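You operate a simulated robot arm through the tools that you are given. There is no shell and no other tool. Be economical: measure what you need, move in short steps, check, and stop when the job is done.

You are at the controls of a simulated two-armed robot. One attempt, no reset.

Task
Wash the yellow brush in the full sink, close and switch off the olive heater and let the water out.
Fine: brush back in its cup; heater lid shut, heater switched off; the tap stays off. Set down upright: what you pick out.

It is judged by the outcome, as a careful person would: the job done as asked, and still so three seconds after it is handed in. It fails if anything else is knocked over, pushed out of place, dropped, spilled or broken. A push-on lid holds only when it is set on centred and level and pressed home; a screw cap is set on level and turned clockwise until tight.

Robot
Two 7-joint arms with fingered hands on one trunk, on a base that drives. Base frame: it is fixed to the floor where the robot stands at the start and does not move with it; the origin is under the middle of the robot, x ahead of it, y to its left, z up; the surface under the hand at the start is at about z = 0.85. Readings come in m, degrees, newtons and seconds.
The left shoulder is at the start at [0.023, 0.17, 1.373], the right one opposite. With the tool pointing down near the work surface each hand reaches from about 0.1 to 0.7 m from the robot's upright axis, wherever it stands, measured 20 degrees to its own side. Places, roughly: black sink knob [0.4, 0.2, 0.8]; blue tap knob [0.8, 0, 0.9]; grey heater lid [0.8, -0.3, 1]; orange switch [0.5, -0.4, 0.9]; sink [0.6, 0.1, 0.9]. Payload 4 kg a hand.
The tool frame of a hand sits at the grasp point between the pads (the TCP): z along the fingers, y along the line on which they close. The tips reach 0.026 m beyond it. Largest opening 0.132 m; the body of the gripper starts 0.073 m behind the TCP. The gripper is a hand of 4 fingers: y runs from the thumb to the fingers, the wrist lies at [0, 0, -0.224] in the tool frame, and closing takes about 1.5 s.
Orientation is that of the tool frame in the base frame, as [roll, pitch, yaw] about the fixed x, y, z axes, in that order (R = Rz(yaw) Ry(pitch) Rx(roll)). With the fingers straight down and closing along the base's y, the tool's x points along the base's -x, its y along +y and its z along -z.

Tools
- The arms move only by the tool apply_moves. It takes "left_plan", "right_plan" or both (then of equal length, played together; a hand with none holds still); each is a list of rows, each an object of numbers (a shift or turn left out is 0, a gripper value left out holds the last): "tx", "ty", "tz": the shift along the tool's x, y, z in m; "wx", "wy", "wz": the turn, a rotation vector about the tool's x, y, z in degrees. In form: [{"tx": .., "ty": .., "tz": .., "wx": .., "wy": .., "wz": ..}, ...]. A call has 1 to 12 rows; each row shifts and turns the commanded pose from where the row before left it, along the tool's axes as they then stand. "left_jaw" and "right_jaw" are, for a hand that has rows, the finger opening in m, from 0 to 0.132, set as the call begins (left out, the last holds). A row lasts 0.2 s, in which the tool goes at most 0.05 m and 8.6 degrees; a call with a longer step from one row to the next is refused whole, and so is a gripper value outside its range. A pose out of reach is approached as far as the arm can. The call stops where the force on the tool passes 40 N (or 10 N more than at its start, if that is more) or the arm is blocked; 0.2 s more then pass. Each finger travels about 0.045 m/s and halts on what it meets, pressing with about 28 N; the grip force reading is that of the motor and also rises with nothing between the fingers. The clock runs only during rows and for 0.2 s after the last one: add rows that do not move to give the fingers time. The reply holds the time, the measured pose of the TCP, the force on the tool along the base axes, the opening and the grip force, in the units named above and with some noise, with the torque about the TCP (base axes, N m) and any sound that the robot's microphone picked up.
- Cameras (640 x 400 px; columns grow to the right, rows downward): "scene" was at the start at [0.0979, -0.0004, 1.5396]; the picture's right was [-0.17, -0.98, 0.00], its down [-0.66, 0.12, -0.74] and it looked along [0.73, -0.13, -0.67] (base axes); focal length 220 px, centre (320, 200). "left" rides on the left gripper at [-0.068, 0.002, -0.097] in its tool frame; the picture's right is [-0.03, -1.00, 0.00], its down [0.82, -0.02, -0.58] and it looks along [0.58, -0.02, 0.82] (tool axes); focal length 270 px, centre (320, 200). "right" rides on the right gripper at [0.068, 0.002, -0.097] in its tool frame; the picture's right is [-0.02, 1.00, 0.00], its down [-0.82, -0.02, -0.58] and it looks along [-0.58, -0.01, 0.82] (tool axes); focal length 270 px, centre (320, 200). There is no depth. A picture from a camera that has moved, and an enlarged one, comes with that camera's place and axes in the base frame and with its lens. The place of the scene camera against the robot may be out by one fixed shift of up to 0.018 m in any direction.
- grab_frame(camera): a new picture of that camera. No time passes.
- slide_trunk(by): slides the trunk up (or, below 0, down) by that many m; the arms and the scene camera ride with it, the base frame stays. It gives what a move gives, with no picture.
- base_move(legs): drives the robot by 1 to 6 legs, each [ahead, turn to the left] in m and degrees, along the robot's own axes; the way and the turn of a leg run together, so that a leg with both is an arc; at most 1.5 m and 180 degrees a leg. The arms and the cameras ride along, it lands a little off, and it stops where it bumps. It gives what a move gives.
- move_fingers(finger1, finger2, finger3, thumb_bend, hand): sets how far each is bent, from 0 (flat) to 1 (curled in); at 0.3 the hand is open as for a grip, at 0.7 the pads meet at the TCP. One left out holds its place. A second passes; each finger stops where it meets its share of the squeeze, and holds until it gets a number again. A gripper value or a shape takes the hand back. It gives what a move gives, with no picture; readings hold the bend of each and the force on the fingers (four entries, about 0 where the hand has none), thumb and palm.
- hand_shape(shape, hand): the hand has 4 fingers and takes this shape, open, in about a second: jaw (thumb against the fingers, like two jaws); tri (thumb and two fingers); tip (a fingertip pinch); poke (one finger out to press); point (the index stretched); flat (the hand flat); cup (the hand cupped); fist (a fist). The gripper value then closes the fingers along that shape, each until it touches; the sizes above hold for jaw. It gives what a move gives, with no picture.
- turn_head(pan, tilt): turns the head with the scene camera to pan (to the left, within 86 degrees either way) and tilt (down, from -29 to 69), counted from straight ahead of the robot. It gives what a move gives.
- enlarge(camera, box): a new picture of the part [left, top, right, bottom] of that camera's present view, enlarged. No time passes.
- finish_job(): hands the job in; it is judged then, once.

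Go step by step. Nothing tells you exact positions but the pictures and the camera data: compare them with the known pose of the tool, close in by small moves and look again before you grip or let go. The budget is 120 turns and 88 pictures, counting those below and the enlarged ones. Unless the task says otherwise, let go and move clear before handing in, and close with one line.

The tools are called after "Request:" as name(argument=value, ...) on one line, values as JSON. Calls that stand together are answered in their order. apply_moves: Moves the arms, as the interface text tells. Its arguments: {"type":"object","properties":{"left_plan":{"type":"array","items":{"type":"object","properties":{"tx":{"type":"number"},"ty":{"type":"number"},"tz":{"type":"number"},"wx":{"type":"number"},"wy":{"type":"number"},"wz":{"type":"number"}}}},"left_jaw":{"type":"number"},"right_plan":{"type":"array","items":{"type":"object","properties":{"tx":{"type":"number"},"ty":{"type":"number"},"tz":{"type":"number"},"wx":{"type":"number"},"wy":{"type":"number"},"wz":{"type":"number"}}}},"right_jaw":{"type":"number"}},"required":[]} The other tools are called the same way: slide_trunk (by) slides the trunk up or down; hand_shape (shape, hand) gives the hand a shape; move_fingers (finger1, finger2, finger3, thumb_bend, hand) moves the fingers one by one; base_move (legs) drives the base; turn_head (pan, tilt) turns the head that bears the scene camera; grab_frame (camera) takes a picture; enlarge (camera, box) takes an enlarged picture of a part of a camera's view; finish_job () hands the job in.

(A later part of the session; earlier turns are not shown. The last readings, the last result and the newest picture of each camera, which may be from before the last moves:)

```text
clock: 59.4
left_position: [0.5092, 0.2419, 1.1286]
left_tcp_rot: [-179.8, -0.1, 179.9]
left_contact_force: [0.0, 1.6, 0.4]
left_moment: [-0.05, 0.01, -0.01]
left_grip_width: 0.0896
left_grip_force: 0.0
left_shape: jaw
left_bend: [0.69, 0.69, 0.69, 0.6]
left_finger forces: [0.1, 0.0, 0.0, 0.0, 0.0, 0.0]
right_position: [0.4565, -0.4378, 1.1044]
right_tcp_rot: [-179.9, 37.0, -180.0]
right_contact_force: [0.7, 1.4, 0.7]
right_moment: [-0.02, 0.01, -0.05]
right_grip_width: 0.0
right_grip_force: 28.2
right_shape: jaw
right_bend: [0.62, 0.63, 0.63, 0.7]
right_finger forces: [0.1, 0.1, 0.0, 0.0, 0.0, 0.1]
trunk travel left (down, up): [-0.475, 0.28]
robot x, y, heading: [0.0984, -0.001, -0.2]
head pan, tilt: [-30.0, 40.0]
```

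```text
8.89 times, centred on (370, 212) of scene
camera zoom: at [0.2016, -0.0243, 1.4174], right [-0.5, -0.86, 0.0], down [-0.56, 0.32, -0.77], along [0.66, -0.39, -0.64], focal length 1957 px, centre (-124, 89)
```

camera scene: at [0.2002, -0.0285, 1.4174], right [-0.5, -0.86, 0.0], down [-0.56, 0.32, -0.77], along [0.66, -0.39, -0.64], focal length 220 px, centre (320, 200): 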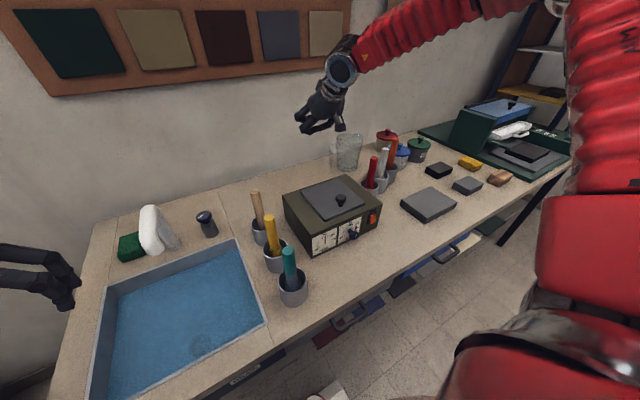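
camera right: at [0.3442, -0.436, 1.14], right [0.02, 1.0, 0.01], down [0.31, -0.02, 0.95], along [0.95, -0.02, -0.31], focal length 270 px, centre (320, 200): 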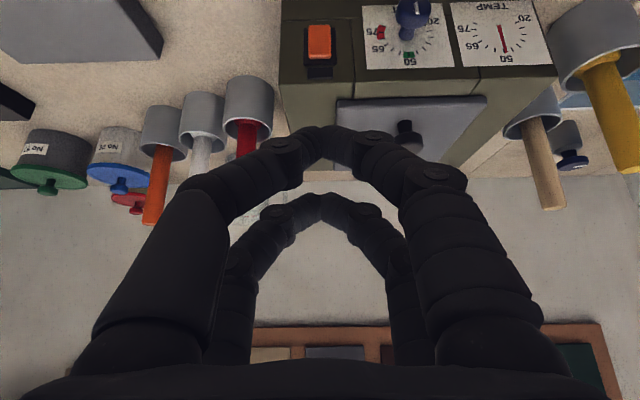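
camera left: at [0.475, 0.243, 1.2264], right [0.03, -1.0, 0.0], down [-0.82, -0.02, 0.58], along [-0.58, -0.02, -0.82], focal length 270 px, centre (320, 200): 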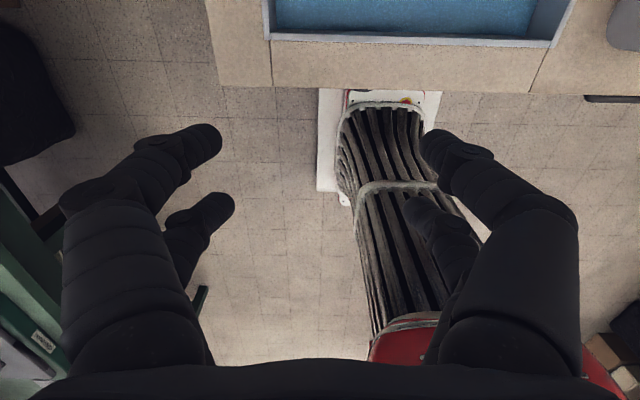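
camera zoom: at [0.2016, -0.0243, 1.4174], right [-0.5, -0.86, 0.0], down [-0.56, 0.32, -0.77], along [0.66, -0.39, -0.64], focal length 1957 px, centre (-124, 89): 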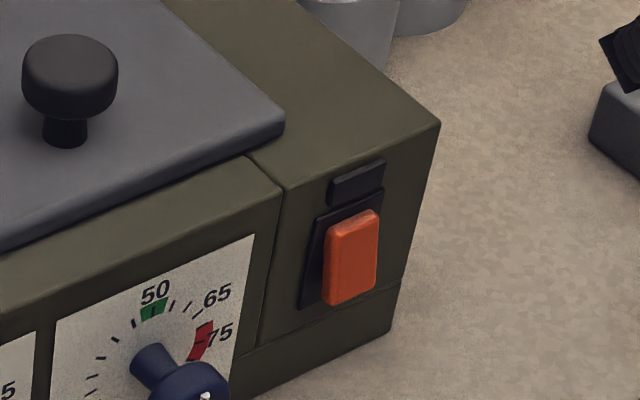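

The rocker spans z 0.88–0.915 at (0.557, -0.438); its lower end stands proud, so I'll press the lower half. I try the "point" shape to get a single slim fingertip.

Request:
hand_shape(hand="right", shape="point")

Request:
grab_frame(camera="right")

Request:
enlarge(camera="scene", box=[340, 100, 520, 260])

```text
clock: 60.2
left_position: [0.5068, 0.2392, 1.1294]
left_tcp_rot: [-179.9, 0.1, 179.9]
left_contact_force: [-0.6, -0.5, 0.9]
left_moment: [-0.01, -0.01, 0.01]
left_grip_width: 0.0897
left_grip_force: 0.1
left_shape: jaw
left_bend: [0.69, 0.69, 0.69, 0.6]
left_finger forces: [0.0, 0.0, 0.0, 0.0, 0.1, 0.0]
right_position: [0.4548, -0.4411, 1.1028]
right_tcp_rot: [179.9, 37.0, 179.9]
right_contact_force: [0.4, 0.1, 0.2]
right_moment: [0.01, -0.06, -0.01]
right_grip_width: 0.0
right_grip_force: 0.1
right_shape: point
right_bend: [0.0, 1.0, 1.0, 0.41]
right_finger forces: [0.1, 0.0, 0.0, 0.0, 0.0, 0.0]
trunk travel left (down, up): [-0.475, 0.28]
robot x, y, heading: [0.0986, 0.0017, -0.4]
head pan, tilt: [-30.0, 40.0]
```

```text
28 pictures are left
camera right: at [0.343, -0.4392, 1.139], right [0.02, 1.0, 0.02], down [0.31, -0.02, 0.95], along [0.95, -0.02, -0.31], focal length 270 px, centre (320, 200)
```

right: 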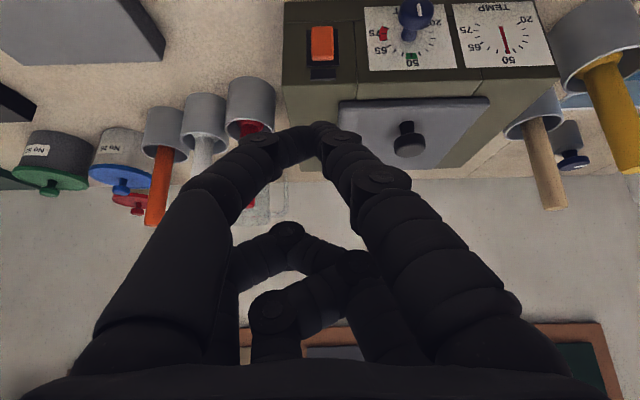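

```text
2.50 times, centred on (430, 180) of scene
camera zoom: at [0.2001, -0.0282, 1.4174], right [-0.5, -0.86, 0.0], down [-0.56, 0.32, -0.77], along [0.66, -0.39, -0.64], focal length 550 px, centre (45, 250)
```

zoom: 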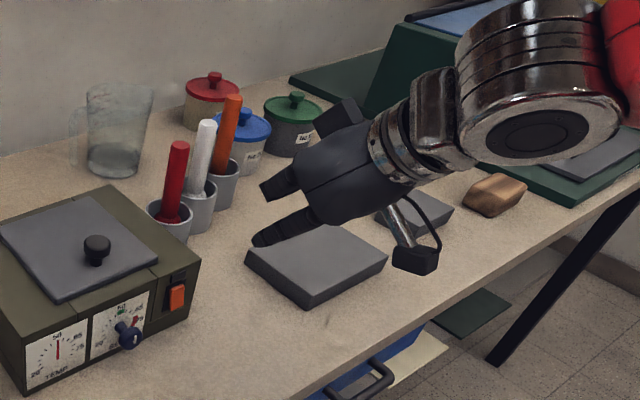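

In this shape only one slim pinched tip leads. I tilt 18° further, so the tip leads clearly, and bring it to 3 cm in front of the rocker's lower half.

Request:
apply_moves(right_plan=[{"wy": -6}, {"wy": -6}, {"wy": -6}, {"tx": 0.0243, "tz": 0.0292}, {"tx": 0.0243, "tz": 0.0292}, {"tx": 0.0243, "tz": 0.0292}, {"tx": 0.0243, "tz": 0.0292}, {"tx": 0.0243, "tz": 0.0292}, {}])

Request:
grab_frame(camera="right")

Request:
enlarge(camera="scene", box=[310, 150, 430, 260])

```text
clock: 62.2
left_position: [0.5056, 0.239, 1.1303]
left_tcp_rot: [-180.0, 0.1, 180.0]
left_contact_force: [0.5, -0.9, 0.3]
left_moment: [-0.01, 0.0, -0.02]
left_grip_width: 0.0898
left_grip_force: 0.1
left_shape: jaw
left_bend: [0.69, 0.69, 0.69, 0.6]
left_finger forces: [0.1, 0.0, 0.1, 0.0, 0.1, 0.0]
right_position: [0.5155, -0.4689, 0.9364]
right_tcp_rot: [179.8, 54.9, 179.9]
right_contact_force: [-0.2, -0.7, 0.1]
right_moment: [0.01, 0.03, -0.04]
right_grip_width: 0.0005
right_grip_force: 0.0
right_shape: point
right_bend: [0.0, 1.0, 1.0, 0.42]
right_finger forces: [0.0, 0.1, 0.0, 0.0, 0.0, 0.0]
right hand out of reach, approached as far as the arm can: row 1, 2, 3, 8
trunk travel left (down, up): [-0.475, 0.28]
robot x, y, heading: [0.1, -0.0012, -0.2]
head pan, tilt: [-30.0, 40.0]
```

```text
26 pictures are left
camera right: at [0.3963, -0.4675, 0.9355], right [0.01, 1.0, 0.02], down [0.0, -0.02, 1.0], along [1.0, -0.01, 0.0], focal length 270 px, centre (320, 200)
```

right: 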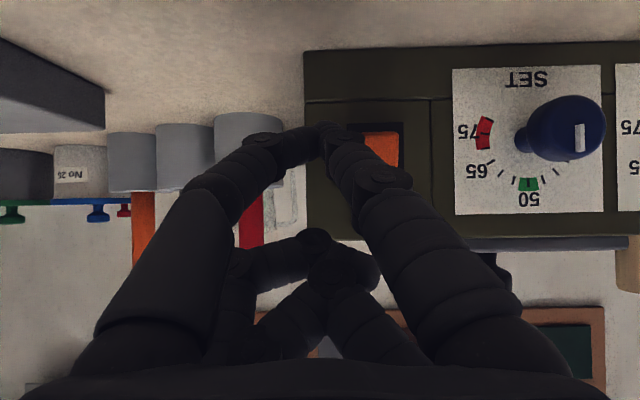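

```text
3.64 times, centred on (370, 205) of scene
camera zoom: at [0.1984, -0.0287, 1.4176], right [-0.5, -0.86, 0.0], down [-0.56, 0.32, -0.77], along [0.66, -0.39, -0.64], focal length 800 px, centre (138, 182)
```

zoom: 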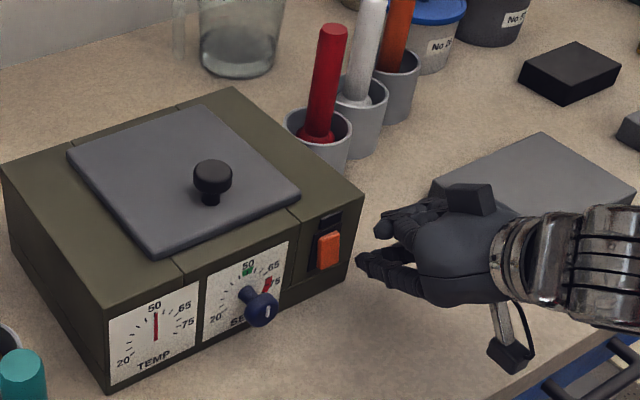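

The arm folded too close to the body here. I'll back the base 0.10 m to give the right arm room.

Request:
base_move(legs=[[-0.1, 0]])

Request:
apply_moves(right_plan=[{}, {}])

```text
clock: 63.4
left_position: [0.4047, 0.2397, 1.1309]
left_tcp_rot: [-179.9, 0.1, 180.0]
left_contact_force: [-0.7, 0.0, 0.2]
left_moment: [0.02, -0.02, 0.01]
left_grip_width: 0.0897
left_grip_force: 0.1
left_shape: jaw
left_bend: [0.69, 0.69, 0.69, 0.6]
left_finger forces: [0.0, 0.0, 0.1, 0.0, 0.1, 0.0]
right_position: [0.4141, -0.4678, 0.9365]
right_tcp_rot: [179.8, 55.0, 179.8]
right_contact_force: [-0.4, -0.5, -0.9]
right_moment: [-0.01, -0.01, -0.01]
right_grip_width: 0.0
right_grip_force: 0.0
right_shape: point
right_bend: [0.0, 1.0, 1.0, 0.42]
right_finger forces: [0.0, 0.1, 0.0, 0.0, 0.0, 0.0]
trunk travel left (down, up): [-0.475, 0.28]
robot x, y, heading: [-0.0046, -0.0012, -0.1]
head pan, tilt: [-30.0, 40.0]
```

```text
clock: 64.0
left_position: [0.4067, 0.24, 1.1296]
left_tcp_rot: [179.9, 0.0, -180.0]
left_contact_force: [0.0, -0.1, -0.2]
left_moment: [0.0, 0.01, 0.03]
left_grip_width: 0.0899
left_grip_force: 0.1
left_shape: jaw
left_bend: [0.69, 0.69, 0.69, 0.6]
left_finger forces: [0.1, 0.0, 0.1, 0.1, 0.0, 0.1]
right_position: [0.4154, -0.4682, 0.9359]
right_tcp_rot: [179.8, 54.8, 180.0]
right_contact_force: [0.1, 0.4, 0.6]
right_moment: [-0.02, 0.01, -0.03]
right_grip_width: 0.0002
right_grip_force: 0.1
right_shape: point
right_bend: [0.0, 1.0, 1.0, 0.43]
right_finger forces: [0.0, 0.0, 0.1, 0.0, 0.0, 0.0]
trunk travel left (down, up): [-0.475, 0.28]
robot x, y, heading: [0.0017, 0.0033, -0.4]
head pan, tilt: [-30.0, 40.0]
```

The horizontal view gives the rocker at y ≈ -0.433, z 0.896–0.917. I move the tip to just in front of its lower end and look.

Request:
apply_moves(right_plan=[{"tx": -0.0173, "tz": 0.0265, "ty": 0.0117}, {"tx": -0.0173, "tz": 0.0265, "ty": 0.0117}, {"tx": -0.0173, "tz": 0.0265, "ty": 0.0117}, {}])

Request:
grab_frame(camera="right")

Request:
enlarge(camera="scene", box=[300, 130, 420, 240])

```text
clock: 65.0
left_position: [0.4056, 0.2394, 1.1307]
left_tcp_rot: [179.9, 0.1, 179.9]
left_contact_force: [0.5, 0.4, -0.3]
left_moment: [-0.03, 0.01, -0.02]
left_grip_width: 0.0897
left_grip_force: 0.1
left_shape: jaw
left_bend: [0.69, 0.69, 0.69, 0.6]
left_finger forces: [0.0, 0.0, 0.1, 0.1, 0.1, 0.0]
right_position: [0.4952, -0.4586, 0.967]
right_tcp_rot: [-178.7, 54.6, -178.7]
right_contact_force: [-0.3, 0.8, 0.0]
right_moment: [0.01, 0.0, 0.03]
right_grip_width: 0.0001
right_grip_force: 0.0
right_shape: point
right_bend: [0.0, 1.0, 1.0, 0.43]
right_finger forces: [0.1, 0.1, 0.0, 0.1, 0.0, 0.0]
right hand out of reach, approached as far as the arm can: row 1, 2, 3
trunk travel left (down, up): [-0.475, 0.28]
robot x, y, heading: [-0.0017, -0.001, 0.4]
head pan, tilt: [-30.0, 40.0]
```

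```text
24 pictures are left
camera right: at [0.3761, -0.4577, 0.9686], right [0.01, 1.0, 0.01], down [0.0, -0.01, 1.0], along [1.0, -0.01, 0.0], focal length 270 px, centre (320, 200)
```

right: 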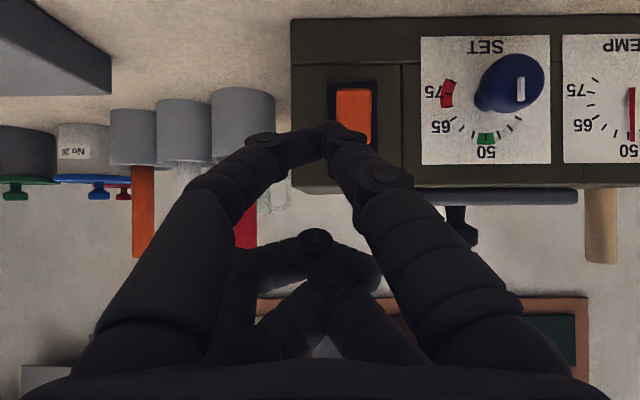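

```text
3.64 times, centred on (360, 185) of scene
camera zoom: at [0.0988, -0.0284, 1.4174], right [-0.5, -0.87, 0.0], down [-0.56, 0.32, -0.77], along [0.66, -0.38, -0.64], focal length 800 px, centre (174, 254)
```

zoom: 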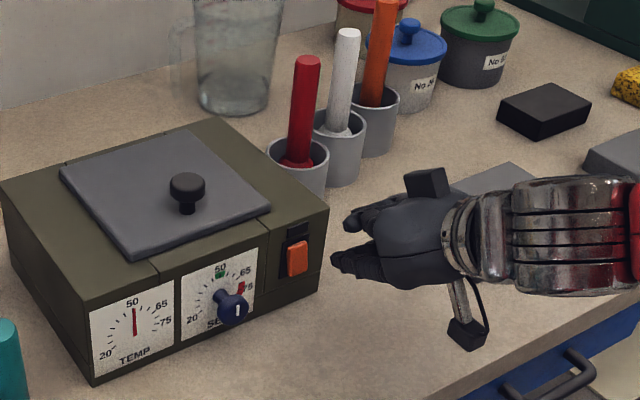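

The tilt of 55° is beyond the wrist's limit here. Rays from several views put the rocker face at x ≈ 0.545, z 0.897–0.934, so a 40° tilt works; I rotate back and re-measure.

Request:
apply_moves(right_plan=[{"tx": 0.0, "tz": -0.03}, {"wy": 7.5}, {"wy": 7.5}, {}, {}])

```text
clock: 66.2
left_position: [0.4062, 0.2395, 1.1309]
left_tcp_rot: [-180.0, 0.1, 180.0]
left_contact_force: [0.0, 0.0, 0.0]
left_moment: [0.02, 0.01, -0.01]
left_grip_width: 0.0898
left_grip_force: 0.1
left_shape: jaw
left_bend: [0.69, 0.69, 0.69, 0.6]
left_finger forces: [0.1, 0.0, 0.0, 0.0, 0.1, 0.0]
right_position: [0.4793, -0.4482, 0.9756]
right_tcp_rot: [179.9, 39.9, -180.0]
right_contact_force: [0.6, 0.2, 0.8]
right_moment: [-0.02, 0.0, 0.02]
right_grip_width: 0.0001
right_grip_force: 0.1
right_shape: point
right_bend: [0.0, 1.0, 1.0, 0.43]
right_finger forces: [0.0, 0.0, 0.0, 0.1, 0.0, 0.1]
trunk travel left (down, up): [-0.475, 0.28]
robot x, y, heading: [0.0024, -0.0027, -0.2]
head pan, tilt: [-30.0, 40.0]
```

Request:
apply_moves(right_plan=[{"tx": -0.0027, "tz": 0.0248, "ty": 0.005}, {"tx": -0.0027, "tz": 0.0248, "ty": 0.005}, {}])

Request:
grab_frame(camera="right")

```text
clock: 67.0
left_position: [0.4068, 0.2399, 1.1311]
left_tcp_rot: [179.9, 0.0, 180.0]
left_contact_force: [-0.3, 0.6, 0.2]
left_moment: [0.03, 0.01, 0.02]
left_grip_width: 0.0899
left_grip_force: 0.1
left_shape: jaw
left_bend: [0.69, 0.69, 0.69, 0.6]
left_finger forces: [0.1, 0.1, 0.0, 0.1, 0.0, 0.1]
right_position: [0.5163, -0.4386, 0.9414]
right_tcp_rot: [179.8, 39.9, 179.8]
right_contact_force: [0.5, -0.8, 0.2]
right_moment: [-0.05, -0.04, -0.02]
right_grip_width: 0.0001
right_grip_force: 0.1
right_shape: point
right_bend: [0.0, 1.0, 1.0, 0.43]
right_finger forces: [0.1, 0.1, 0.1, 0.0, 0.1, 0.0]
trunk travel left (down, up): [-0.475, 0.28]
robot x, y, heading: [0.0004, 0.0023, -0.0]
head pan, tilt: [-30.0, 40.0]
```

```text
22 pictures are left
camera right: at [0.401, -0.4359, 0.9718], right [0.02, 1.0, 0.02], down [0.26, -0.02, 0.97], along [0.97, -0.01, -0.26], focal length 270 px, centre (320, 200)
```

right: 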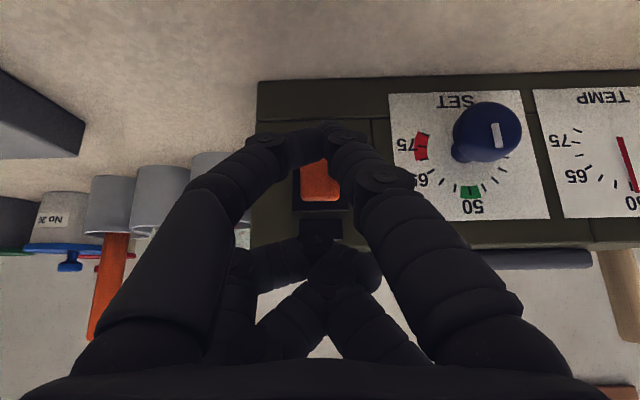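

Aligned in y; the tip is at the rocker's lower end. I push forward in small steps.

Request:
apply_moves(right_plan=[{"tx": -0.0061, "tz": 0.0051}, {"tx": -0.0061, "tz": 0.0051}, {"tx": -0.003, "tz": 0.0026}])

Request:
enlarge(camera="scene", box=[300, 130, 420, 240])

```text
clock: 67.8
left_position: [0.405, 0.2399, 1.1307]
left_tcp_rot: [-180.0, 0.2, 179.8]
left_contact_force: [0.3, 0.3, 0.0]
left_moment: [0.02, 0.0, -0.01]
left_grip_width: 0.0902
left_grip_force: 0.0
left_shape: jaw
left_bend: [0.69, 0.69, 0.69, 0.6]
left_finger forces: [0.1, 0.0, 0.1, 0.0, 0.0, 0.1]
right_position: [0.5318, -0.4385, 0.9391]
right_tcp_rot: [179.8, 39.5, 180.0]
right_contact_force: [-19.0, 2.4, 0.4]
right_moment: [0.11, 0.67, 0.2]
right_grip_width: 0.0002
right_grip_force: 0.0
right_shape: point
right_bend: [0.0, 1.0, 1.0, 0.43]
right_finger forces: [36.6, 0.0, 0.1, 0.0, 0.0, 0.1]
trunk travel left (down, up): [-0.475, 0.28]
robot x, y, heading: [0.0008, 0.0036, -0.2]
head pan, tilt: [-30.0, 40.0]
```

```text
3.64 times, centred on (360, 185) of scene
camera zoom: at [0.0969, -0.0281, 1.4176], right [-0.5, -0.87, 0.0], down [-0.56, 0.32, -0.77], along [0.66, -0.38, -0.64], focal length 800 px, centre (174, 254)
```

zoom: 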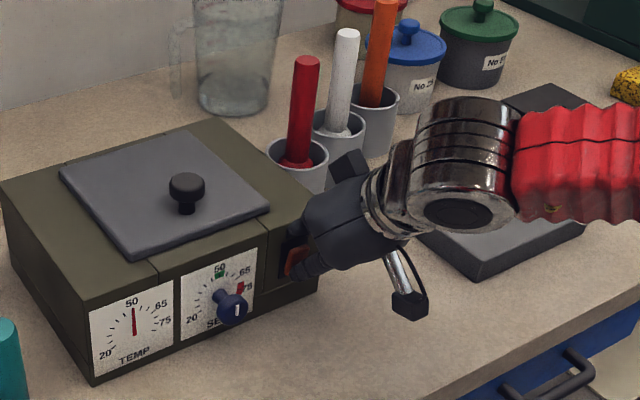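

19 N on the rocker. I back off 4 cm and look at its state.

Request:
apply_moves(right_plan=[{"tx": 0.0153, "tz": -0.0129}, {"tx": 0.0153, "tz": -0.0129}, {"tx": -0.0193, "tz": -0.023}, {"tx": -0.0193, "tz": -0.023}, {}])

Request:
enlarge(camera="scene", box=[320, 170, 370, 215])

Request:
grab_frame(camera="right")

```text
clock: 69.0
left_position: [0.4066, 0.2387, 1.129]
left_tcp_rot: [179.9, 0.0, 180.0]
left_contact_force: [0.3, -0.1, -0.2]
left_moment: [0.03, 0.02, -0.04]
left_grip_width: 0.0899
left_grip_force: 0.1
left_shape: jaw
left_bend: [0.69, 0.69, 0.69, 0.6]
left_finger forces: [0.0, 0.0, 0.0, 0.0, 0.1, 0.1]
right_position: [0.4949, -0.4394, 1.0022]
right_tcp_rot: [179.8, 39.7, 180.0]
right_contact_force: [0.6, -0.9, 0.1]
right_moment: [0.0, 0.01, 0.01]
right_grip_width: 0.0
right_grip_force: 0.1
right_shape: point
right_bend: [0.0, 1.0, 1.0, 0.43]
right_finger forces: [0.0, 0.1, 0.1, 0.0, 0.0, 0.0]
trunk travel left (down, up): [-0.475, 0.28]
robot x, y, heading: [-0.0001, 0.0023, -0.3]
head pan, tilt: [-30.0, 40.0]
```

```text
8.89 times, centred on (345, 192) of scene
camera zoom: at [0.0998, -0.0282, 1.4174], right [-0.5, -0.87, 0.0], down [-0.56, 0.32, -0.77], along [0.66, -0.38, -0.64], focal length 1957 px, centre (98, 267)
```

zoom: 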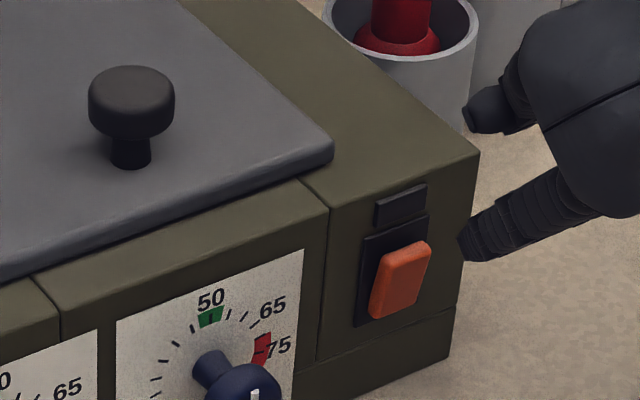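

```text
19 pictures are left
camera right: at [0.3802, -0.4368, 1.0333], right [0.02, 1.0, 0.02], down [0.26, -0.02, 0.97], along [0.97, -0.01, -0.26], focal length 270 px, centre (320, 200)
```

right: 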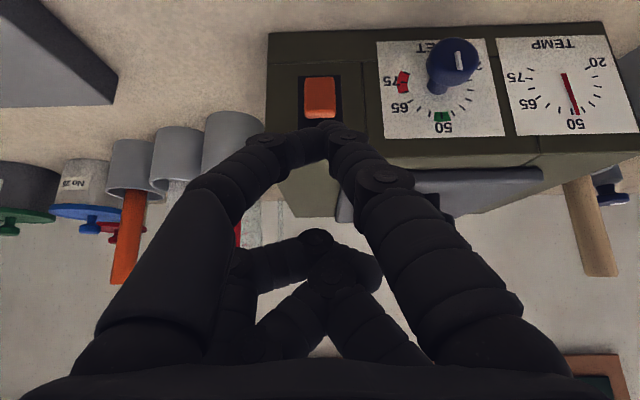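

Request:
enlarge(camera="right", box=[260, 50, 400, 160])

```text
3.64 times, centred on (330, 105) of right
camera zoom: at [0.3802, -0.4368, 1.0333], right [0.02, 1.0, 0.02], down [0.26, -0.02, 0.97], along [0.97, -0.01, -0.26], focal length 983 px, centre (284, 546)
```

zoom: 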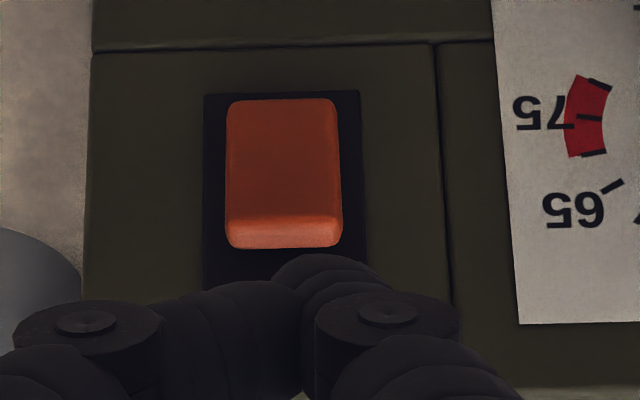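

The rocker's lower half is now in and the upper half proud: switched off. Next the drain knob: I back the base 0.30 m, then lower the trunk so the left hand can point straight at the knob.

Request:
apply_moves(right_plan=[{"tx": -0.0193, "tz": -0.023}, {"tx": -0.0193, "tz": -0.023}, {"tx": -0.0193, "tz": -0.023}, {}])

Request:
base_move(legs=[[-0.3, 0]])

Request:
slide_trunk(by=-0.3)

Request:
turn_head(pan=12, tilt=30)

Request:
grab_frame(camera="scene")

```text
clock: 70.0
left_position: [0.4063, 0.2398, 1.1301]
left_tcp_rot: [-180.0, 0.0, -179.9]
left_contact_force: [-0.1, 0.1, -0.4]
left_moment: [0.0, -0.01, -0.02]
left_grip_width: 0.0898
left_grip_force: 0.1
left_shape: jaw
left_bend: [0.69, 0.69, 0.69, 0.6]
left_finger forces: [0.1, 0.0, 0.0, 0.0, 0.0, 0.0]
right_position: [0.4961, -0.4409, 1.0912]
right_tcp_rot: [179.8, 39.7, 180.0]
right_contact_force: [-0.7, -0.4, -0.3]
right_moment: [0.01, 0.01, 0.0]
right_grip_width: 0.0002
right_grip_force: 0.0
right_shape: point
right_bend: [0.0, 1.0, 1.0, 0.43]
right_finger forces: [0.0, 0.0, 0.0, 0.0, 0.1, 0.1]
trunk travel left (down, up): [-0.475, 0.28]
robot x, y, heading: [0.0021, 0.0034, 0.0]
head pan, tilt: [-30.0, 40.0]
```

```text
clock: 72.1
left_position: [0.1114, 0.2381, 1.131]
left_tcp_rot: [180.0, 0.1, 179.7]
left_contact_force: [0.2, -0.4, 0.1]
left_moment: [-0.01, 0.01, 0.02]
left_grip_width: 0.0897
left_grip_force: 0.0
left_shape: jaw
left_bend: [0.69, 0.69, 0.69, 0.6]
left_finger forces: [0.0, 0.0, 0.0, 0.1, 0.0, 0.1]
right_position: [0.1962, -0.443, 1.0937]
right_tcp_rot: [179.8, 39.9, 179.7]
right_contact_force: [-0.2, 0.7, 0.2]
right_moment: [0.03, -0.04, 0.01]
right_grip_width: 0.0002
right_grip_force: 0.1
right_shape: point
right_bend: [0.0, 1.0, 1.0, 0.44]
right_finger forces: [0.0, 0.1, 0.0, 0.0, 0.0, 0.0]
trunk travel left (down, up): [-0.475, 0.28]
robot x, y, heading: [-0.2986, -0.0008, -0.5]
head pan, tilt: [-30.0, 40.0]
```

```text
clock: 75.1
left_position: [0.1119, 0.238, 0.8314]
left_tcp_rot: [180.0, 0.1, 179.6]
left_contact_force: [0.1, 0.6, -0.6]
left_moment: [-0.01, -0.02, -0.01]
left_grip_width: 0.0901
left_grip_force: 0.1
left_shape: jaw
left_bend: [0.69, 0.69, 0.69, 0.6]
left_finger forces: [0.1, 0.1, 0.1, 0.0, 0.0, 0.0]
right_position: [0.1977, -0.4432, 0.7931]
right_tcp_rot: [179.9, 39.8, 179.5]
right_contact_force: [0.2, -0.2, -0.2]
right_moment: [-0.02, 0.03, 0.0]
right_grip_width: 0.0002
right_grip_force: 0.0
right_shape: point
right_bend: [0.0, 1.0, 1.0, 0.44]
right_finger forces: [0.0, 0.0, 0.1, 0.0, 0.0, 0.1]
trunk travel left (down, up): [-0.175, 0.58]
robot x, y, heading: [-0.2979, 0.0008, -0.6]
head pan, tilt: [-30.0, 40.0]
```

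```text
clock: 76.2
left_position: [0.111, 0.2378, 0.8303]
left_tcp_rot: [-180.0, 0.0, 179.7]
left_contact_force: [-0.8, -0.6, 0.7]
left_moment: [-0.02, 0.01, -0.02]
left_grip_width: 0.0901
left_grip_force: 0.2
left_shape: jaw
left_bend: [0.69, 0.69, 0.69, 0.6]
left_finger forces: [0.1, 0.1, 0.1, 0.0, 0.1, 0.1]
right_position: [0.1976, -0.4431, 0.7927]
right_tcp_rot: [179.8, 39.7, 179.5]
right_contact_force: [0.3, -0.1, 0.7]
right_moment: [-0.01, -0.01, 0.0]
right_grip_width: 0.0
right_grip_force: 0.1
right_shape: point
right_bend: [0.0, 1.0, 1.0, 0.44]
right_finger forces: [0.0, 0.1, 0.0, 0.0, 0.0, 0.0]
trunk travel left (down, up): [-0.175, 0.58]
robot x, y, heading: [-0.2957, -0.0009, -0.5]
head pan, tilt: [12.0, 30.0]
```

```text
17 pictures are left
camera scene: at [-0.0865, 0.0327, 1.1255], right [0.2, -0.98, 0.0], down [-0.49, -0.1, -0.87], along [0.85, 0.17, -0.5], focal length 220 px, centre (320, 200)
```

scene: 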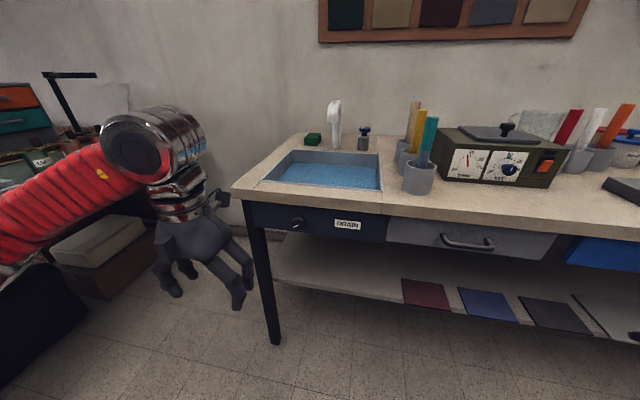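

The robot is placed well; the left hand must now turn to point forward. I move it ahead, then rotate it to horizontal in front of the knob.

Request:
apply_moves(left_plan=[{"tx": -0.04, "ty": -0.015}, {"tx": -0.04, "ty": -0.015}, {"tx": -0.04, "ty": -0.015}, {"tx": -0.04, "ty": -0.015}, {}, {"wy": -8}, {"wy": -8}, {"wy": -8}, {"wy": -8}, {"wy": -8}, {}], left_jaw=0.09)

Request:
apply_moves(left_plan=[{"wy": -8}, {"wy": -8}, {"wy": -8}, {"wy": -8}, {"wy": -8}, {"wy": -8}, {}])

Request:
grab_frame(camera="left")

```text
clock: 78.5
left_position: [0.2706, 0.1781, 0.8313]
left_tcp_rot: [-179.9, 40.1, 179.5]
left_contact_force: [0.2, 1.2, 0.0]
left_moment: [-0.01, 0.02, 0.01]
left_grip_width: 0.0897
left_grip_force: 0.1
left_shape: jaw
left_bend: [0.69, 0.69, 0.69, 0.6]
left_finger forces: [0.0, 0.0, 0.1, 0.0, 0.0, 0.1]
right_position: [0.1978, -0.4436, 0.7933]
right_tcp_rot: [179.9, 39.7, 179.6]
right_contact_force: [0.7, -0.1, -0.4]
right_moment: [-0.02, -0.02, 0.03]
right_grip_width: 0.0
right_grip_force: 0.0
right_shape: point
right_bend: [0.0, 1.0, 1.0, 0.44]
right_finger forces: [0.1, 0.1, 0.0, 0.1, 0.0, 0.0]
trunk travel left (down, up): [-0.175, 0.58]
robot x, y, heading: [-0.2989, 0.0016, -0.4]
head pan, tilt: [12.0, 30.0]
```

```text
clock: 80.2
left_position: [0.2714, 0.1725, 0.8333]
left_tcp_rot: [179.7, 66.5, 179.0]
left_contact_force: [0.1, -0.1, 0.0]
left_moment: [-0.02, 0.01, -0.02]
left_grip_width: 0.0897
left_grip_force: 0.1
left_shape: jaw
left_bend: [0.69, 0.69, 0.69, 0.6]
left_finger forces: [0.1, 0.0, 0.1, 0.0, 0.0, 0.1]
left hand out of reach, approached as far as the arm can: row 4, 5, 6
right_position: [0.1983, -0.4427, 0.7918]
right_tcp_rot: [179.9, 39.9, 179.6]
right_contact_force: [-0.4, -0.4, 0.1]
right_moment: [-0.01, 0.01, 0.0]
right_grip_width: 0.0002
right_grip_force: 0.2
right_shape: point
right_bend: [0.0, 1.0, 1.0, 0.44]
right_finger forces: [0.1, 0.1, 0.1, 0.0, 0.1, 0.0]
trunk travel left (down, up): [-0.175, 0.58]
robot x, y, heading: [-0.2969, 0.0011, -0.5]
head pan, tilt: [12.0, 30.0]
```

```text
16 pictures are left
camera left: at [0.2096, 0.1756, 0.9338], right [0.0, -1.0, 0.02], down [-0.85, -0.01, -0.52], along [0.52, -0.02, -0.85], focal length 270 px, centre (320, 200)
```

left: 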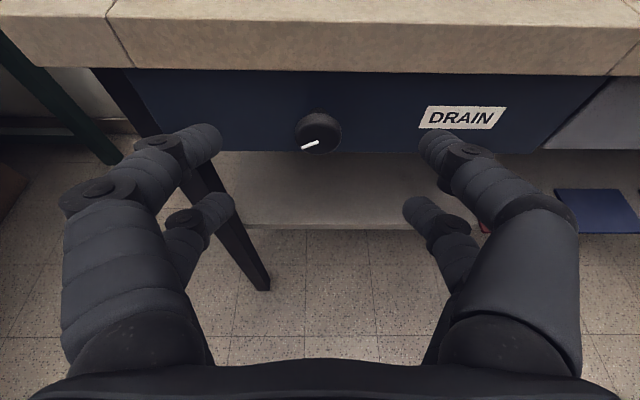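

The wrist tops out at 66° here; the knob is at about (0.355, 0.173, 0.79), mark pointing left. I back up a little more and lower the trunk so the hand can go fully horizontal.

Request:
base_move(legs=[[-0.08, 0]])

Request:
slide_trunk(by=-0.12)

Request:
apply_moves(left_plan=[{"tx": -0.035, "tz": -0.015}, {"tx": -0.035, "tz": -0.015}, {"wy": -8}, {"wy": -8}, {"wy": -7.5}, {}])

```text
clock: 81.2
left_position: [0.1914, 0.173, 0.8334]
left_tcp_rot: [179.8, 66.5, 178.8]
left_contact_force: [0.7, 0.4, 0.2]
left_moment: [0.01, 0.0, 0.0]
left_grip_width: 0.0897
left_grip_force: 0.0
left_shape: jaw
left_bend: [0.69, 0.69, 0.69, 0.6]
left_finger forces: [0.1, 0.0, 0.0, 0.0, 0.1, 0.1]
right_position: [0.1164, -0.4419, 0.7927]
right_tcp_rot: [179.8, 39.8, 179.5]
right_contact_force: [0.1, 0.5, -0.3]
right_moment: [0.02, 0.01, 0.02]
right_grip_width: 0.0
right_grip_force: 0.1
right_shape: point
right_bend: [0.0, 1.0, 1.0, 0.44]
right_finger forces: [0.0, 0.0, 0.0, 0.1, 0.1, 0.0]
trunk travel left (down, up): [-0.175, 0.58]
robot x, y, heading: [-0.3782, 0.0042, -0.7]
head pan, tilt: [12.0, 30.0]
```

```text
clock: 82.7
left_position: [0.2053, 0.1719, 0.6274]
left_tcp_rot: [-180.0, 56.3, 179.1]
left_contact_force: [-0.3, -0.1, 0.1]
left_moment: [-0.04, 0.0, -0.02]
left_grip_width: 0.0899
left_grip_force: 0.2
left_shape: jaw
left_bend: [0.69, 0.69, 0.69, 0.6]
left_finger forces: [0.1, 0.0, 0.0, 0.0, 0.0, 0.1]
right_position: [0.1167, -0.4428, 0.6739]
right_tcp_rot: [179.8, 39.9, 179.6]
right_contact_force: [-0.2, 0.2, -0.8]
right_moment: [0.01, 0.02, -0.04]
right_grip_width: 0.0
right_grip_force: 0.0
right_shape: point
right_bend: [0.0, 1.0, 1.0, 0.44]
right_finger forces: [0.0, 0.0, 0.0, 0.0, 0.0, 0.1]
trunk travel left (down, up): [-0.055, 0.7]
robot x, y, heading: [-0.3744, 0.0008, -0.4]
head pan, tilt: [12.0, 30.0]
```

```text
clock: 84.1
left_position: [0.2286, 0.1561, 0.7046]
left_tcp_rot: [179.8, 66.3, 177.7]
left_contact_force: [-0.1, 0.1, 0.1]
left_moment: [0.01, -0.02, 0.02]
left_grip_width: 0.0897
left_grip_force: 0.0
left_shape: jaw
left_bend: [0.69, 0.69, 0.69, 0.6]
left_finger forces: [0.0, 0.0, 0.1, 0.0, 0.0, 0.1]
left hand out of reach, approached as far as the arm can: row 3, 4, 5
right_position: [0.1164, -0.443, 0.6739]
right_tcp_rot: [179.8, 39.8, 179.6]
right_contact_force: [-0.1, -1.0, -0.4]
right_moment: [0.0, 0.02, 0.0]
right_grip_width: 0.0
right_grip_force: 0.1
right_shape: point
right_bend: [0.0, 1.0, 1.0, 0.44]
right_finger forces: [0.0, 0.0, 0.0, 0.0, 0.0, 0.0]
trunk travel left (down, up): [-0.055, 0.7]
robot x, y, heading: [-0.3742, 0.0017, -0.3]
head pan, tilt: [12.0, 30.0]
```

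Request:
apply_moves(left_plan=[{"tx": -0.035, "tz": 0.005, "ty": 0.006}, {"tx": -0.035, "tz": 0.007, "ty": 0.006}, {"tx": -0.035, "tz": 0.007, "ty": 0.006}, {}, {"wy": -6}, {"wy": -6}, {"wy": -6}, {"wy": -5}, {}])

Request:
grab_frame(camera="left")

```text
clock: 86.1
left_position: [0.2898, 0.1585, 0.795]
left_tcp_rot: [177.9, 77.0, 174.7]
left_contact_force: [-1.1, -0.6, -0.5]
left_moment: [0.0, -0.03, 0.01]
left_grip_width: 0.0901
left_grip_force: 0.1
left_shape: jaw
left_bend: [0.69, 0.69, 0.69, 0.6]
left_finger forces: [0.0, 0.0, 0.1, 0.1, 0.1, 0.0]
left hand out of reach, approached as far as the arm can: row 6, 7, 8
right_position: [0.1167, -0.4427, 0.6741]
right_tcp_rot: [179.8, 39.8, 179.7]
right_contact_force: [0.0, -0.5, -0.4]
right_moment: [-0.01, -0.01, -0.01]
right_grip_width: 0.0001
right_grip_force: 0.2
right_shape: point
right_bend: [0.0, 1.0, 1.0, 0.45]
right_finger forces: [0.1, 0.1, 0.1, 0.1, 0.0, 0.1]
trunk travel left (down, up): [-0.055, 0.7]
robot x, y, heading: [-0.3772, 0.0005, -0.7]
head pan, tilt: [12.0, 30.0]
```

```text
15 pictures are left
camera left: at [0.2106, 0.1659, 0.8837], right [-0.05, -1.0, 0.02], down [-0.75, 0.03, -0.66], along [0.66, -0.05, -0.75], focal length 270 px, centre (320, 200)
```

left: 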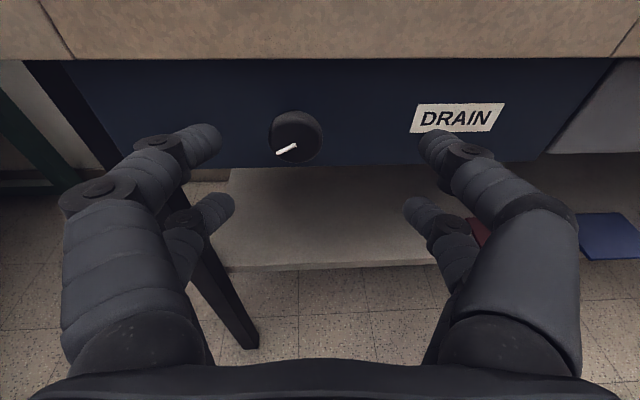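

The rays agree on the knob face at (0.378, 0.172, 0.767). I bring the upper finger pair level with it, a few cm in front, and look again.

Request:
apply_moves(left_plan=[{"tx": 0.017, "tz": 0.019, "ty": 0.007}, {"tx": 0.017, "tz": 0.019, "ty": 0.009}, {"wy": -4}, {}])

Request:
grab_frame(camera="left")

```text
clock: 87.1
left_position: [0.3133, 0.1675, 0.7672]
left_tcp_rot: [178.0, 76.9, 174.9]
left_contact_force: [0.3, -0.3, -0.4]
left_moment: [0.01, -0.02, -0.01]
left_grip_width: 0.0898
left_grip_force: 0.0
left_shape: jaw
left_bend: [0.69, 0.69, 0.69, 0.6]
left_finger forces: [0.0, 0.0, 0.0, 0.1, 0.0, 0.0]
left hand out of reach, approached as far as the arm can: row 2, 3
right_position: [0.1172, -0.4422, 0.6732]
right_tcp_rot: [179.9, 39.8, 179.6]
right_contact_force: [0.2, -0.8, -1.0]
right_moment: [-0.01, 0.01, 0.01]
right_grip_width: 0.0
right_grip_force: 0.1
right_shape: point
right_bend: [0.0, 1.0, 1.0, 0.45]
right_finger forces: [0.0, 0.1, 0.0, 0.0, 0.0, 0.0]
trunk travel left (down, up): [-0.055, 0.7]
robot x, y, heading: [-0.3753, 0.008, -0.5]
head pan, tilt: [12.0, 30.0]
```

```text
14 pictures are left
camera left: at [0.2348, 0.1728, 0.8561], right [-0.05, -1.0, 0.02], down [-0.75, 0.03, -0.66], along [0.66, -0.04, -0.75], focal length 270 px, centre (320, 200)
```

left: 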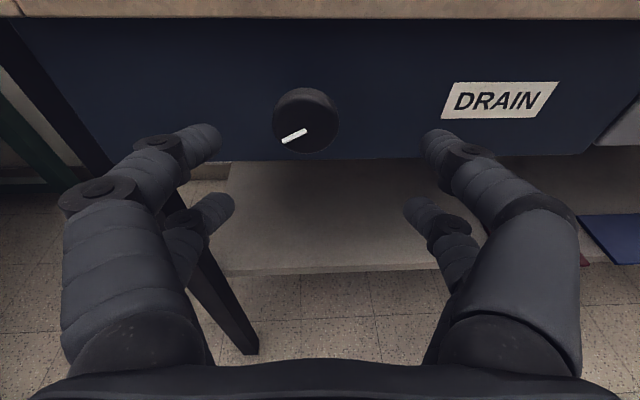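

The limit is the wrist angle with the elbow this bent. I back the base another 0.12 m so the arm stretches out more, then re-extend.

Request:
base_move(legs=[[-0.12, 0]])

Request:
apply_moves(left_plan=[{"tz": 0.04}, {"tz": 0.04}, {"tz": 0.02, "tx": -0.01}, {"wy": -6}, {"wx": 2.5, "wy": -4}, {}])

```text
clock: 88.3
left_position: [0.1929, 0.1647, 0.7666]
left_tcp_rot: [177.8, 76.8, 174.6]
left_contact_force: [0.2, 0.0, -0.9]
left_moment: [0.0, -0.01, 0.01]
left_grip_width: 0.0899
left_grip_force: 0.1
left_shape: jaw
left_bend: [0.69, 0.69, 0.69, 0.6]
left_finger forces: [0.0, 0.0, 0.1, 0.1, 0.0, 0.0]
right_position: [-0.0039, -0.4421, 0.6728]
right_tcp_rot: [179.8, 39.8, 179.5]
right_contact_force: [0.3, -1.1, -0.3]
right_moment: [-0.04, -0.03, 0.02]
right_grip_width: 0.0
right_grip_force: 0.0
right_shape: point
right_bend: [0.0, 1.0, 1.0, 0.45]
right_finger forces: [0.1, 0.0, 0.0, 0.0, 0.1, 0.0]
trunk travel left (down, up): [-0.055, 0.7]
robot x, y, heading: [-0.4955, 0.0046, -0.6]
head pan, tilt: [12.0, 30.0]
```

```text
clock: 89.8
left_position: [0.2851, 0.1713, 0.7726]
left_tcp_rot: [177.8, 76.8, 174.6]
left_contact_force: [-0.8, 0.1, 0.7]
left_moment: [0.0, -0.02, -0.02]
left_grip_width: 0.0896
left_grip_force: 0.1
left_shape: jaw
left_bend: [0.69, 0.69, 0.69, 0.6]
left_finger forces: [0.0, 0.0, 0.0, 0.0, 0.0, 0.0]
left hand out of reach, approached as far as the arm can: row 2, 4, 5
right_position: [-0.004, -0.4416, 0.6729]
right_tcp_rot: [179.7, 39.8, 179.5]
right_contact_force: [-0.5, -0.9, -1.2]
right_moment: [0.01, 0.02, 0.0]
right_grip_width: 0.0
right_grip_force: 0.0
right_shape: point
right_bend: [0.0, 1.0, 1.0, 0.45]
right_finger forces: [0.0, 0.0, 0.1, 0.0, 0.1, 0.0]
trunk travel left (down, up): [-0.055, 0.7]
robot x, y, heading: [-0.4937, 0.0031, -0.9]
head pan, tilt: [12.0, 30.0]
```

Tilt 77° is the practical limit; it's close enough to the knob's axis. I move to just in front of the knob at the right height.

Request:
apply_moves(left_plan=[{"tx": 0.005, "ty": 0.003, "tz": 0.022}, {"tx": 0.005, "ty": 0.002, "tz": 0.022}, {}])

Request:
grab_frame(camera="left")

```text
clock: 90.5
left_position: [0.307, 0.1737, 0.7628]
left_tcp_rot: [177.8, 76.7, 174.7]
left_contact_force: [0.8, 0.0, 0.0]
left_moment: [0.01, -0.01, -0.02]
left_grip_width: 0.0901
left_grip_force: 0.1
left_shape: jaw
left_bend: [0.69, 0.69, 0.69, 0.6]
left_finger forces: [0.1, 0.1, 0.0, 0.0, 0.0, 0.0]
left hand out of reach, approached as far as the arm can: row 2
right_position: [-0.0029, -0.4416, 0.6731]
right_tcp_rot: [179.8, 39.8, 179.5]
right_contact_force: [-0.2, -0.3, -0.1]
right_moment: [-0.02, 0.04, 0.01]
right_grip_width: 0.0
right_grip_force: 0.0
right_shape: point
right_bend: [0.0, 1.0, 1.0, 0.45]
right_finger forces: [0.0, 0.0, 0.0, 0.0, 0.0, 0.0]
trunk travel left (down, up): [-0.055, 0.7]
robot x, y, heading: [-0.4989, 0.0071, -0.6]
head pan, tilt: [12.0, 30.0]
```

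```text
13 pictures are left
camera left: at [0.2285, 0.1802, 0.8521], right [-0.05, -1.0, 0.02], down [-0.75, 0.03, -0.66], along [0.66, -0.04, -0.75], focal length 270 px, centre (320, 200)
```

left: 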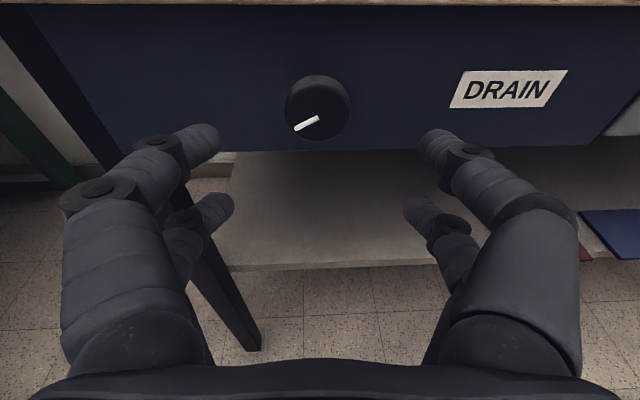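

I relax the tilt to about 68° to leave margin, and will turn the hand about the knob's true axis instead. Moving to engage now.

Request:
apply_moves(left_plan=[{"wy": 8.5}, {"tz": 0.012, "tx": -0.002}, {}])

```text
clock: 91.3
left_position: [0.3185, 0.1734, 0.7599]
left_tcp_rot: [178.8, 68.3, 175.5]
left_contact_force: [0.1, 0.3, 0.4]
left_moment: [-0.01, 0.01, -0.02]
left_grip_width: 0.0904
left_grip_force: 0.0
left_shape: jaw
left_bend: [0.69, 0.69, 0.69, 0.6]
left_finger forces: [0.1, 0.1, 0.0, 0.1, 0.0, 0.1]
right_position: [-0.0034, -0.4426, 0.6735]
right_tcp_rot: [179.8, 39.8, 179.6]
right_contact_force: [-0.1, 0.7, -0.2]
right_moment: [-0.01, 0.01, 0.01]
right_grip_width: 0.0
right_grip_force: 0.0
right_shape: point
right_bend: [0.0, 1.0, 1.0, 0.45]
right_finger forces: [0.0, 0.1, 0.1, 0.0, 0.0, 0.1]
trunk travel left (down, up): [-0.055, 0.7]
robot x, y, heading: [-0.4986, 0.0059, -0.7]
head pan, tilt: [12.0, 30.0]
```

Request:
apply_moves(left_plan=[{"tx": -0.005, "ty": 0.0012, "tz": 0.0165}, {"tx": -0.005, "ty": 0.0012, "tz": 0.0165}, {}])

Request:
grab_frame(camera="left")

```text
clock: 92.2
left_position: [0.3517, 0.1728, 0.7573]
left_tcp_rot: [178.6, 68.4, 175.5]
left_contact_force: [0.4, 0.1, -0.1]
left_moment: [0.01, 0.0, 0.01]
left_grip_width: 0.0899
left_grip_force: 0.1
left_shape: jaw
left_bend: [0.69, 0.69, 0.69, 0.6]
left_finger forces: [0.0, 0.0, 0.1, 0.0, 0.0, 0.1]
right_position: [-0.0039, -0.4423, 0.6737]
right_tcp_rot: [179.8, 39.7, 179.5]
right_contact_force: [0.2, -0.2, -0.4]
right_moment: [0.01, 0.02, 0.01]
right_grip_width: 0.0001
right_grip_force: 0.1
right_shape: point
right_bend: [0.0, 1.0, 1.0, 0.45]
right_finger forces: [0.0, 0.0, 0.1, 0.0, 0.0, 0.0]
trunk travel left (down, up): [-0.055, 0.7]
robot x, y, heading: [-0.4945, 0.004, -0.4]
head pan, tilt: [12.0, 30.0]
```

```text
12 pictures are left
camera left: at [0.2876, 0.1794, 0.8565], right [-0.05, -1.0, 0.01], down [-0.84, 0.03, -0.54], along [0.54, -0.04, -0.84], focal length 270 px, centre (320, 200)
```

left: 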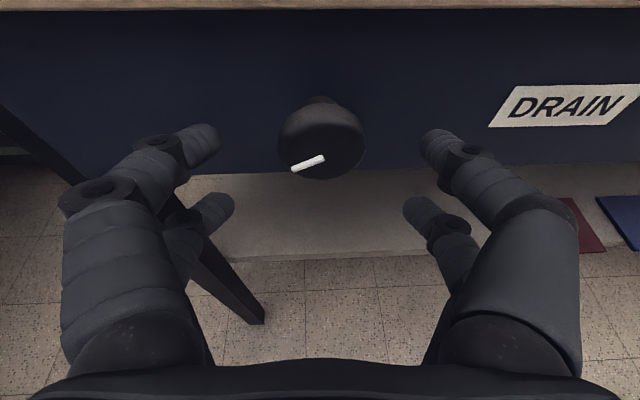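

The knob disc sits right between the upper pair. I close on it.

Request:
apply_moves(left_plan=[{}, {}, {}, {}, {}, {}, {}, {}], left_jaw=0.0)

```text
clock: 94.0
left_position: [0.3514, 0.1743, 0.7571]
left_tcp_rot: [178.6, 68.3, 175.5]
left_contact_force: [3.0, -0.7, 1.6]
left_moment: [0.0, 0.01, 0.04]
left_grip_width: 0.0179
left_grip_force: 28.2
left_shape: jaw
left_bend: [0.74, 0.6, 0.6, 0.7]
left_finger forces: [23.9, 0.1, 0.1, 0.0, 24.7, 0.0]
right_position: [-0.003, -0.4422, 0.6731]
right_tcp_rot: [179.8, 39.9, 179.5]
right_contact_force: [-0.3, -0.1, -0.6]
right_moment: [-0.03, -0.04, -0.03]
right_grip_width: 0.0002
right_grip_force: 0.1
right_shape: point
right_bend: [0.0, 1.0, 1.0, 0.45]
right_finger forces: [0.1, 0.0, 0.0, 0.0, 0.0, 0.1]
trunk travel left (down, up): [-0.055, 0.7]
robot x, y, heading: [-0.4947, 0.0012, -0.6]
head pan, tilt: [12.0, 30.0]
```

Gripped at 24 N. I try a small counter-clockwise turn about the knob axis and watch torque.

Request:
apply_moves(left_plan=[{"wx": 2.95, "wy": -0.44, "wz": -7.42, "ty": -0.00136}, {"wx": 2.95, "wy": -0.44, "wz": -7.42, "ty": -0.00136}, {}])

Request:
enlarge(camera="left", box=[240, 80, 400, 200])

```text
clock: 94.8
left_position: [0.3527, 0.1723, 0.7561]
left_tcp_rot: [-142.1, 64.3, -148.2]
left_contact_force: [6.3, 1.8, -1.9]
left_moment: [0.73, 0.06, 0.06]
left_grip_width: 0.0174
left_grip_force: 27.6
left_shape: jaw
left_bend: [0.74, 0.6, 0.6, 0.7]
left_finger forces: [27.8, 0.0, 0.1, 0.1, 25.9, 0.1]
right_position: [-0.0043, -0.4411, 0.6734]
right_tcp_rot: [179.8, 39.8, 179.5]
right_contact_force: [-1.0, -0.2, -0.2]
right_moment: [-0.04, 0.01, 0.03]
right_grip_width: 0.0
right_grip_force: 0.1
right_shape: point
right_bend: [0.0, 1.0, 1.0, 0.45]
right_finger forces: [0.0, 0.1, 0.0, 0.1, 0.1, 0.0]
trunk travel left (down, up): [-0.055, 0.7]
robot x, y, heading: [-0.4986, 0.0049, -0.3]
head pan, tilt: [12.0, 30.0]
```

```text
3.33 times, centred on (320, 140) of left
camera zoom: at [0.2877, 0.2048, 0.8508], right [-0.05, -0.96, 0.29], down [-0.84, -0.12, -0.53], along [0.54, -0.27, -0.8], focal length 901 px, centre (320, 400)
```

zoom: 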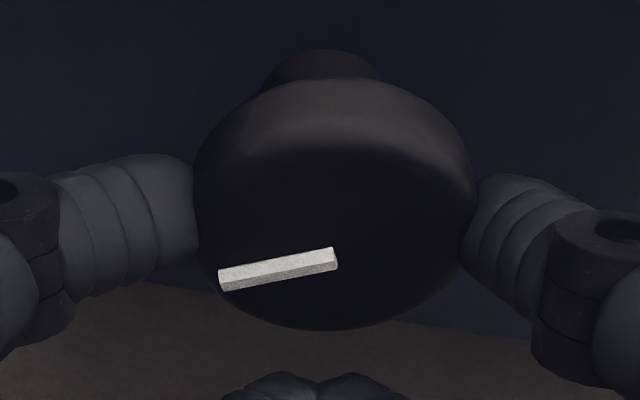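

The mark barely followed and torque rose, so this way is against the stop. I turn clockwise instead.

Request:
apply_moves(left_plan=[{"wx": -2.95, "wy": 0.44, "wz": 7.42, "ty": 0.00136}, {"wx": -2.95, "wy": 0.44, "wz": 7.42, "ty": 0.00136}, {"wx": -2.95, "wy": 0.44, "wz": 7.42, "ty": 0.00136}, {"wx": -2.95, "wy": 0.44, "wz": 7.42, "ty": 0.00136}, {"wx": -2.95, "wy": 0.44, "wz": 7.42, "ty": 0.00136}, {"wx": -2.95, "wy": 0.44, "wz": 7.42, "ty": 0.00136}, {}])

Request:
enlarge(camera="left", box=[240, 80, 400, 200])

```text
clock: 96.3
left_position: [0.3514, 0.1779, 0.759]
left_tcp_rot: [122.1, 50.6, 125.3]
left_contact_force: [2.5, 1.5, 1.4]
left_moment: [-0.02, -0.03, 0.04]
left_grip_width: 0.0177
left_grip_force: 28.0
left_shape: jaw
left_bend: [0.74, 0.6, 0.6, 0.7]
left_finger forces: [27.4, 0.1, 0.1, 0.0, 25.3, 0.0]
right_position: [-0.0035, -0.4421, 0.6737]
right_tcp_rot: [179.8, 39.8, 179.5]
right_contact_force: [-0.4, -0.2, -0.6]
right_moment: [-0.02, -0.05, 0.03]
right_grip_width: 0.0
right_grip_force: 0.0
right_shape: point
right_bend: [0.0, 1.0, 1.0, 0.45]
right_finger forces: [0.0, 0.0, 0.0, 0.0, 0.0, 0.0]
trunk travel left (down, up): [-0.055, 0.7]
robot x, y, heading: [-0.4948, 0.0057, -0.6]
head pan, tilt: [12.0, 30.0]
```

```text
3.33 times, centred on (320, 140) of left
camera zoom: at [0.2871, 0.1309, 0.8451], right [-0.05, -0.85, -0.52], down [-0.84, 0.32, -0.45], along [0.54, 0.41, -0.73], focal length 901 px, centre (320, 400)
```

zoom: 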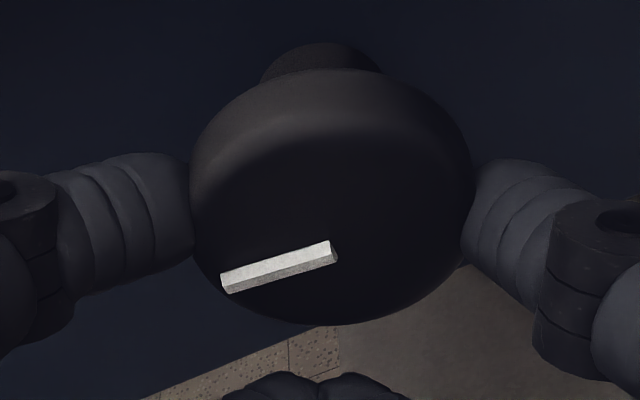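

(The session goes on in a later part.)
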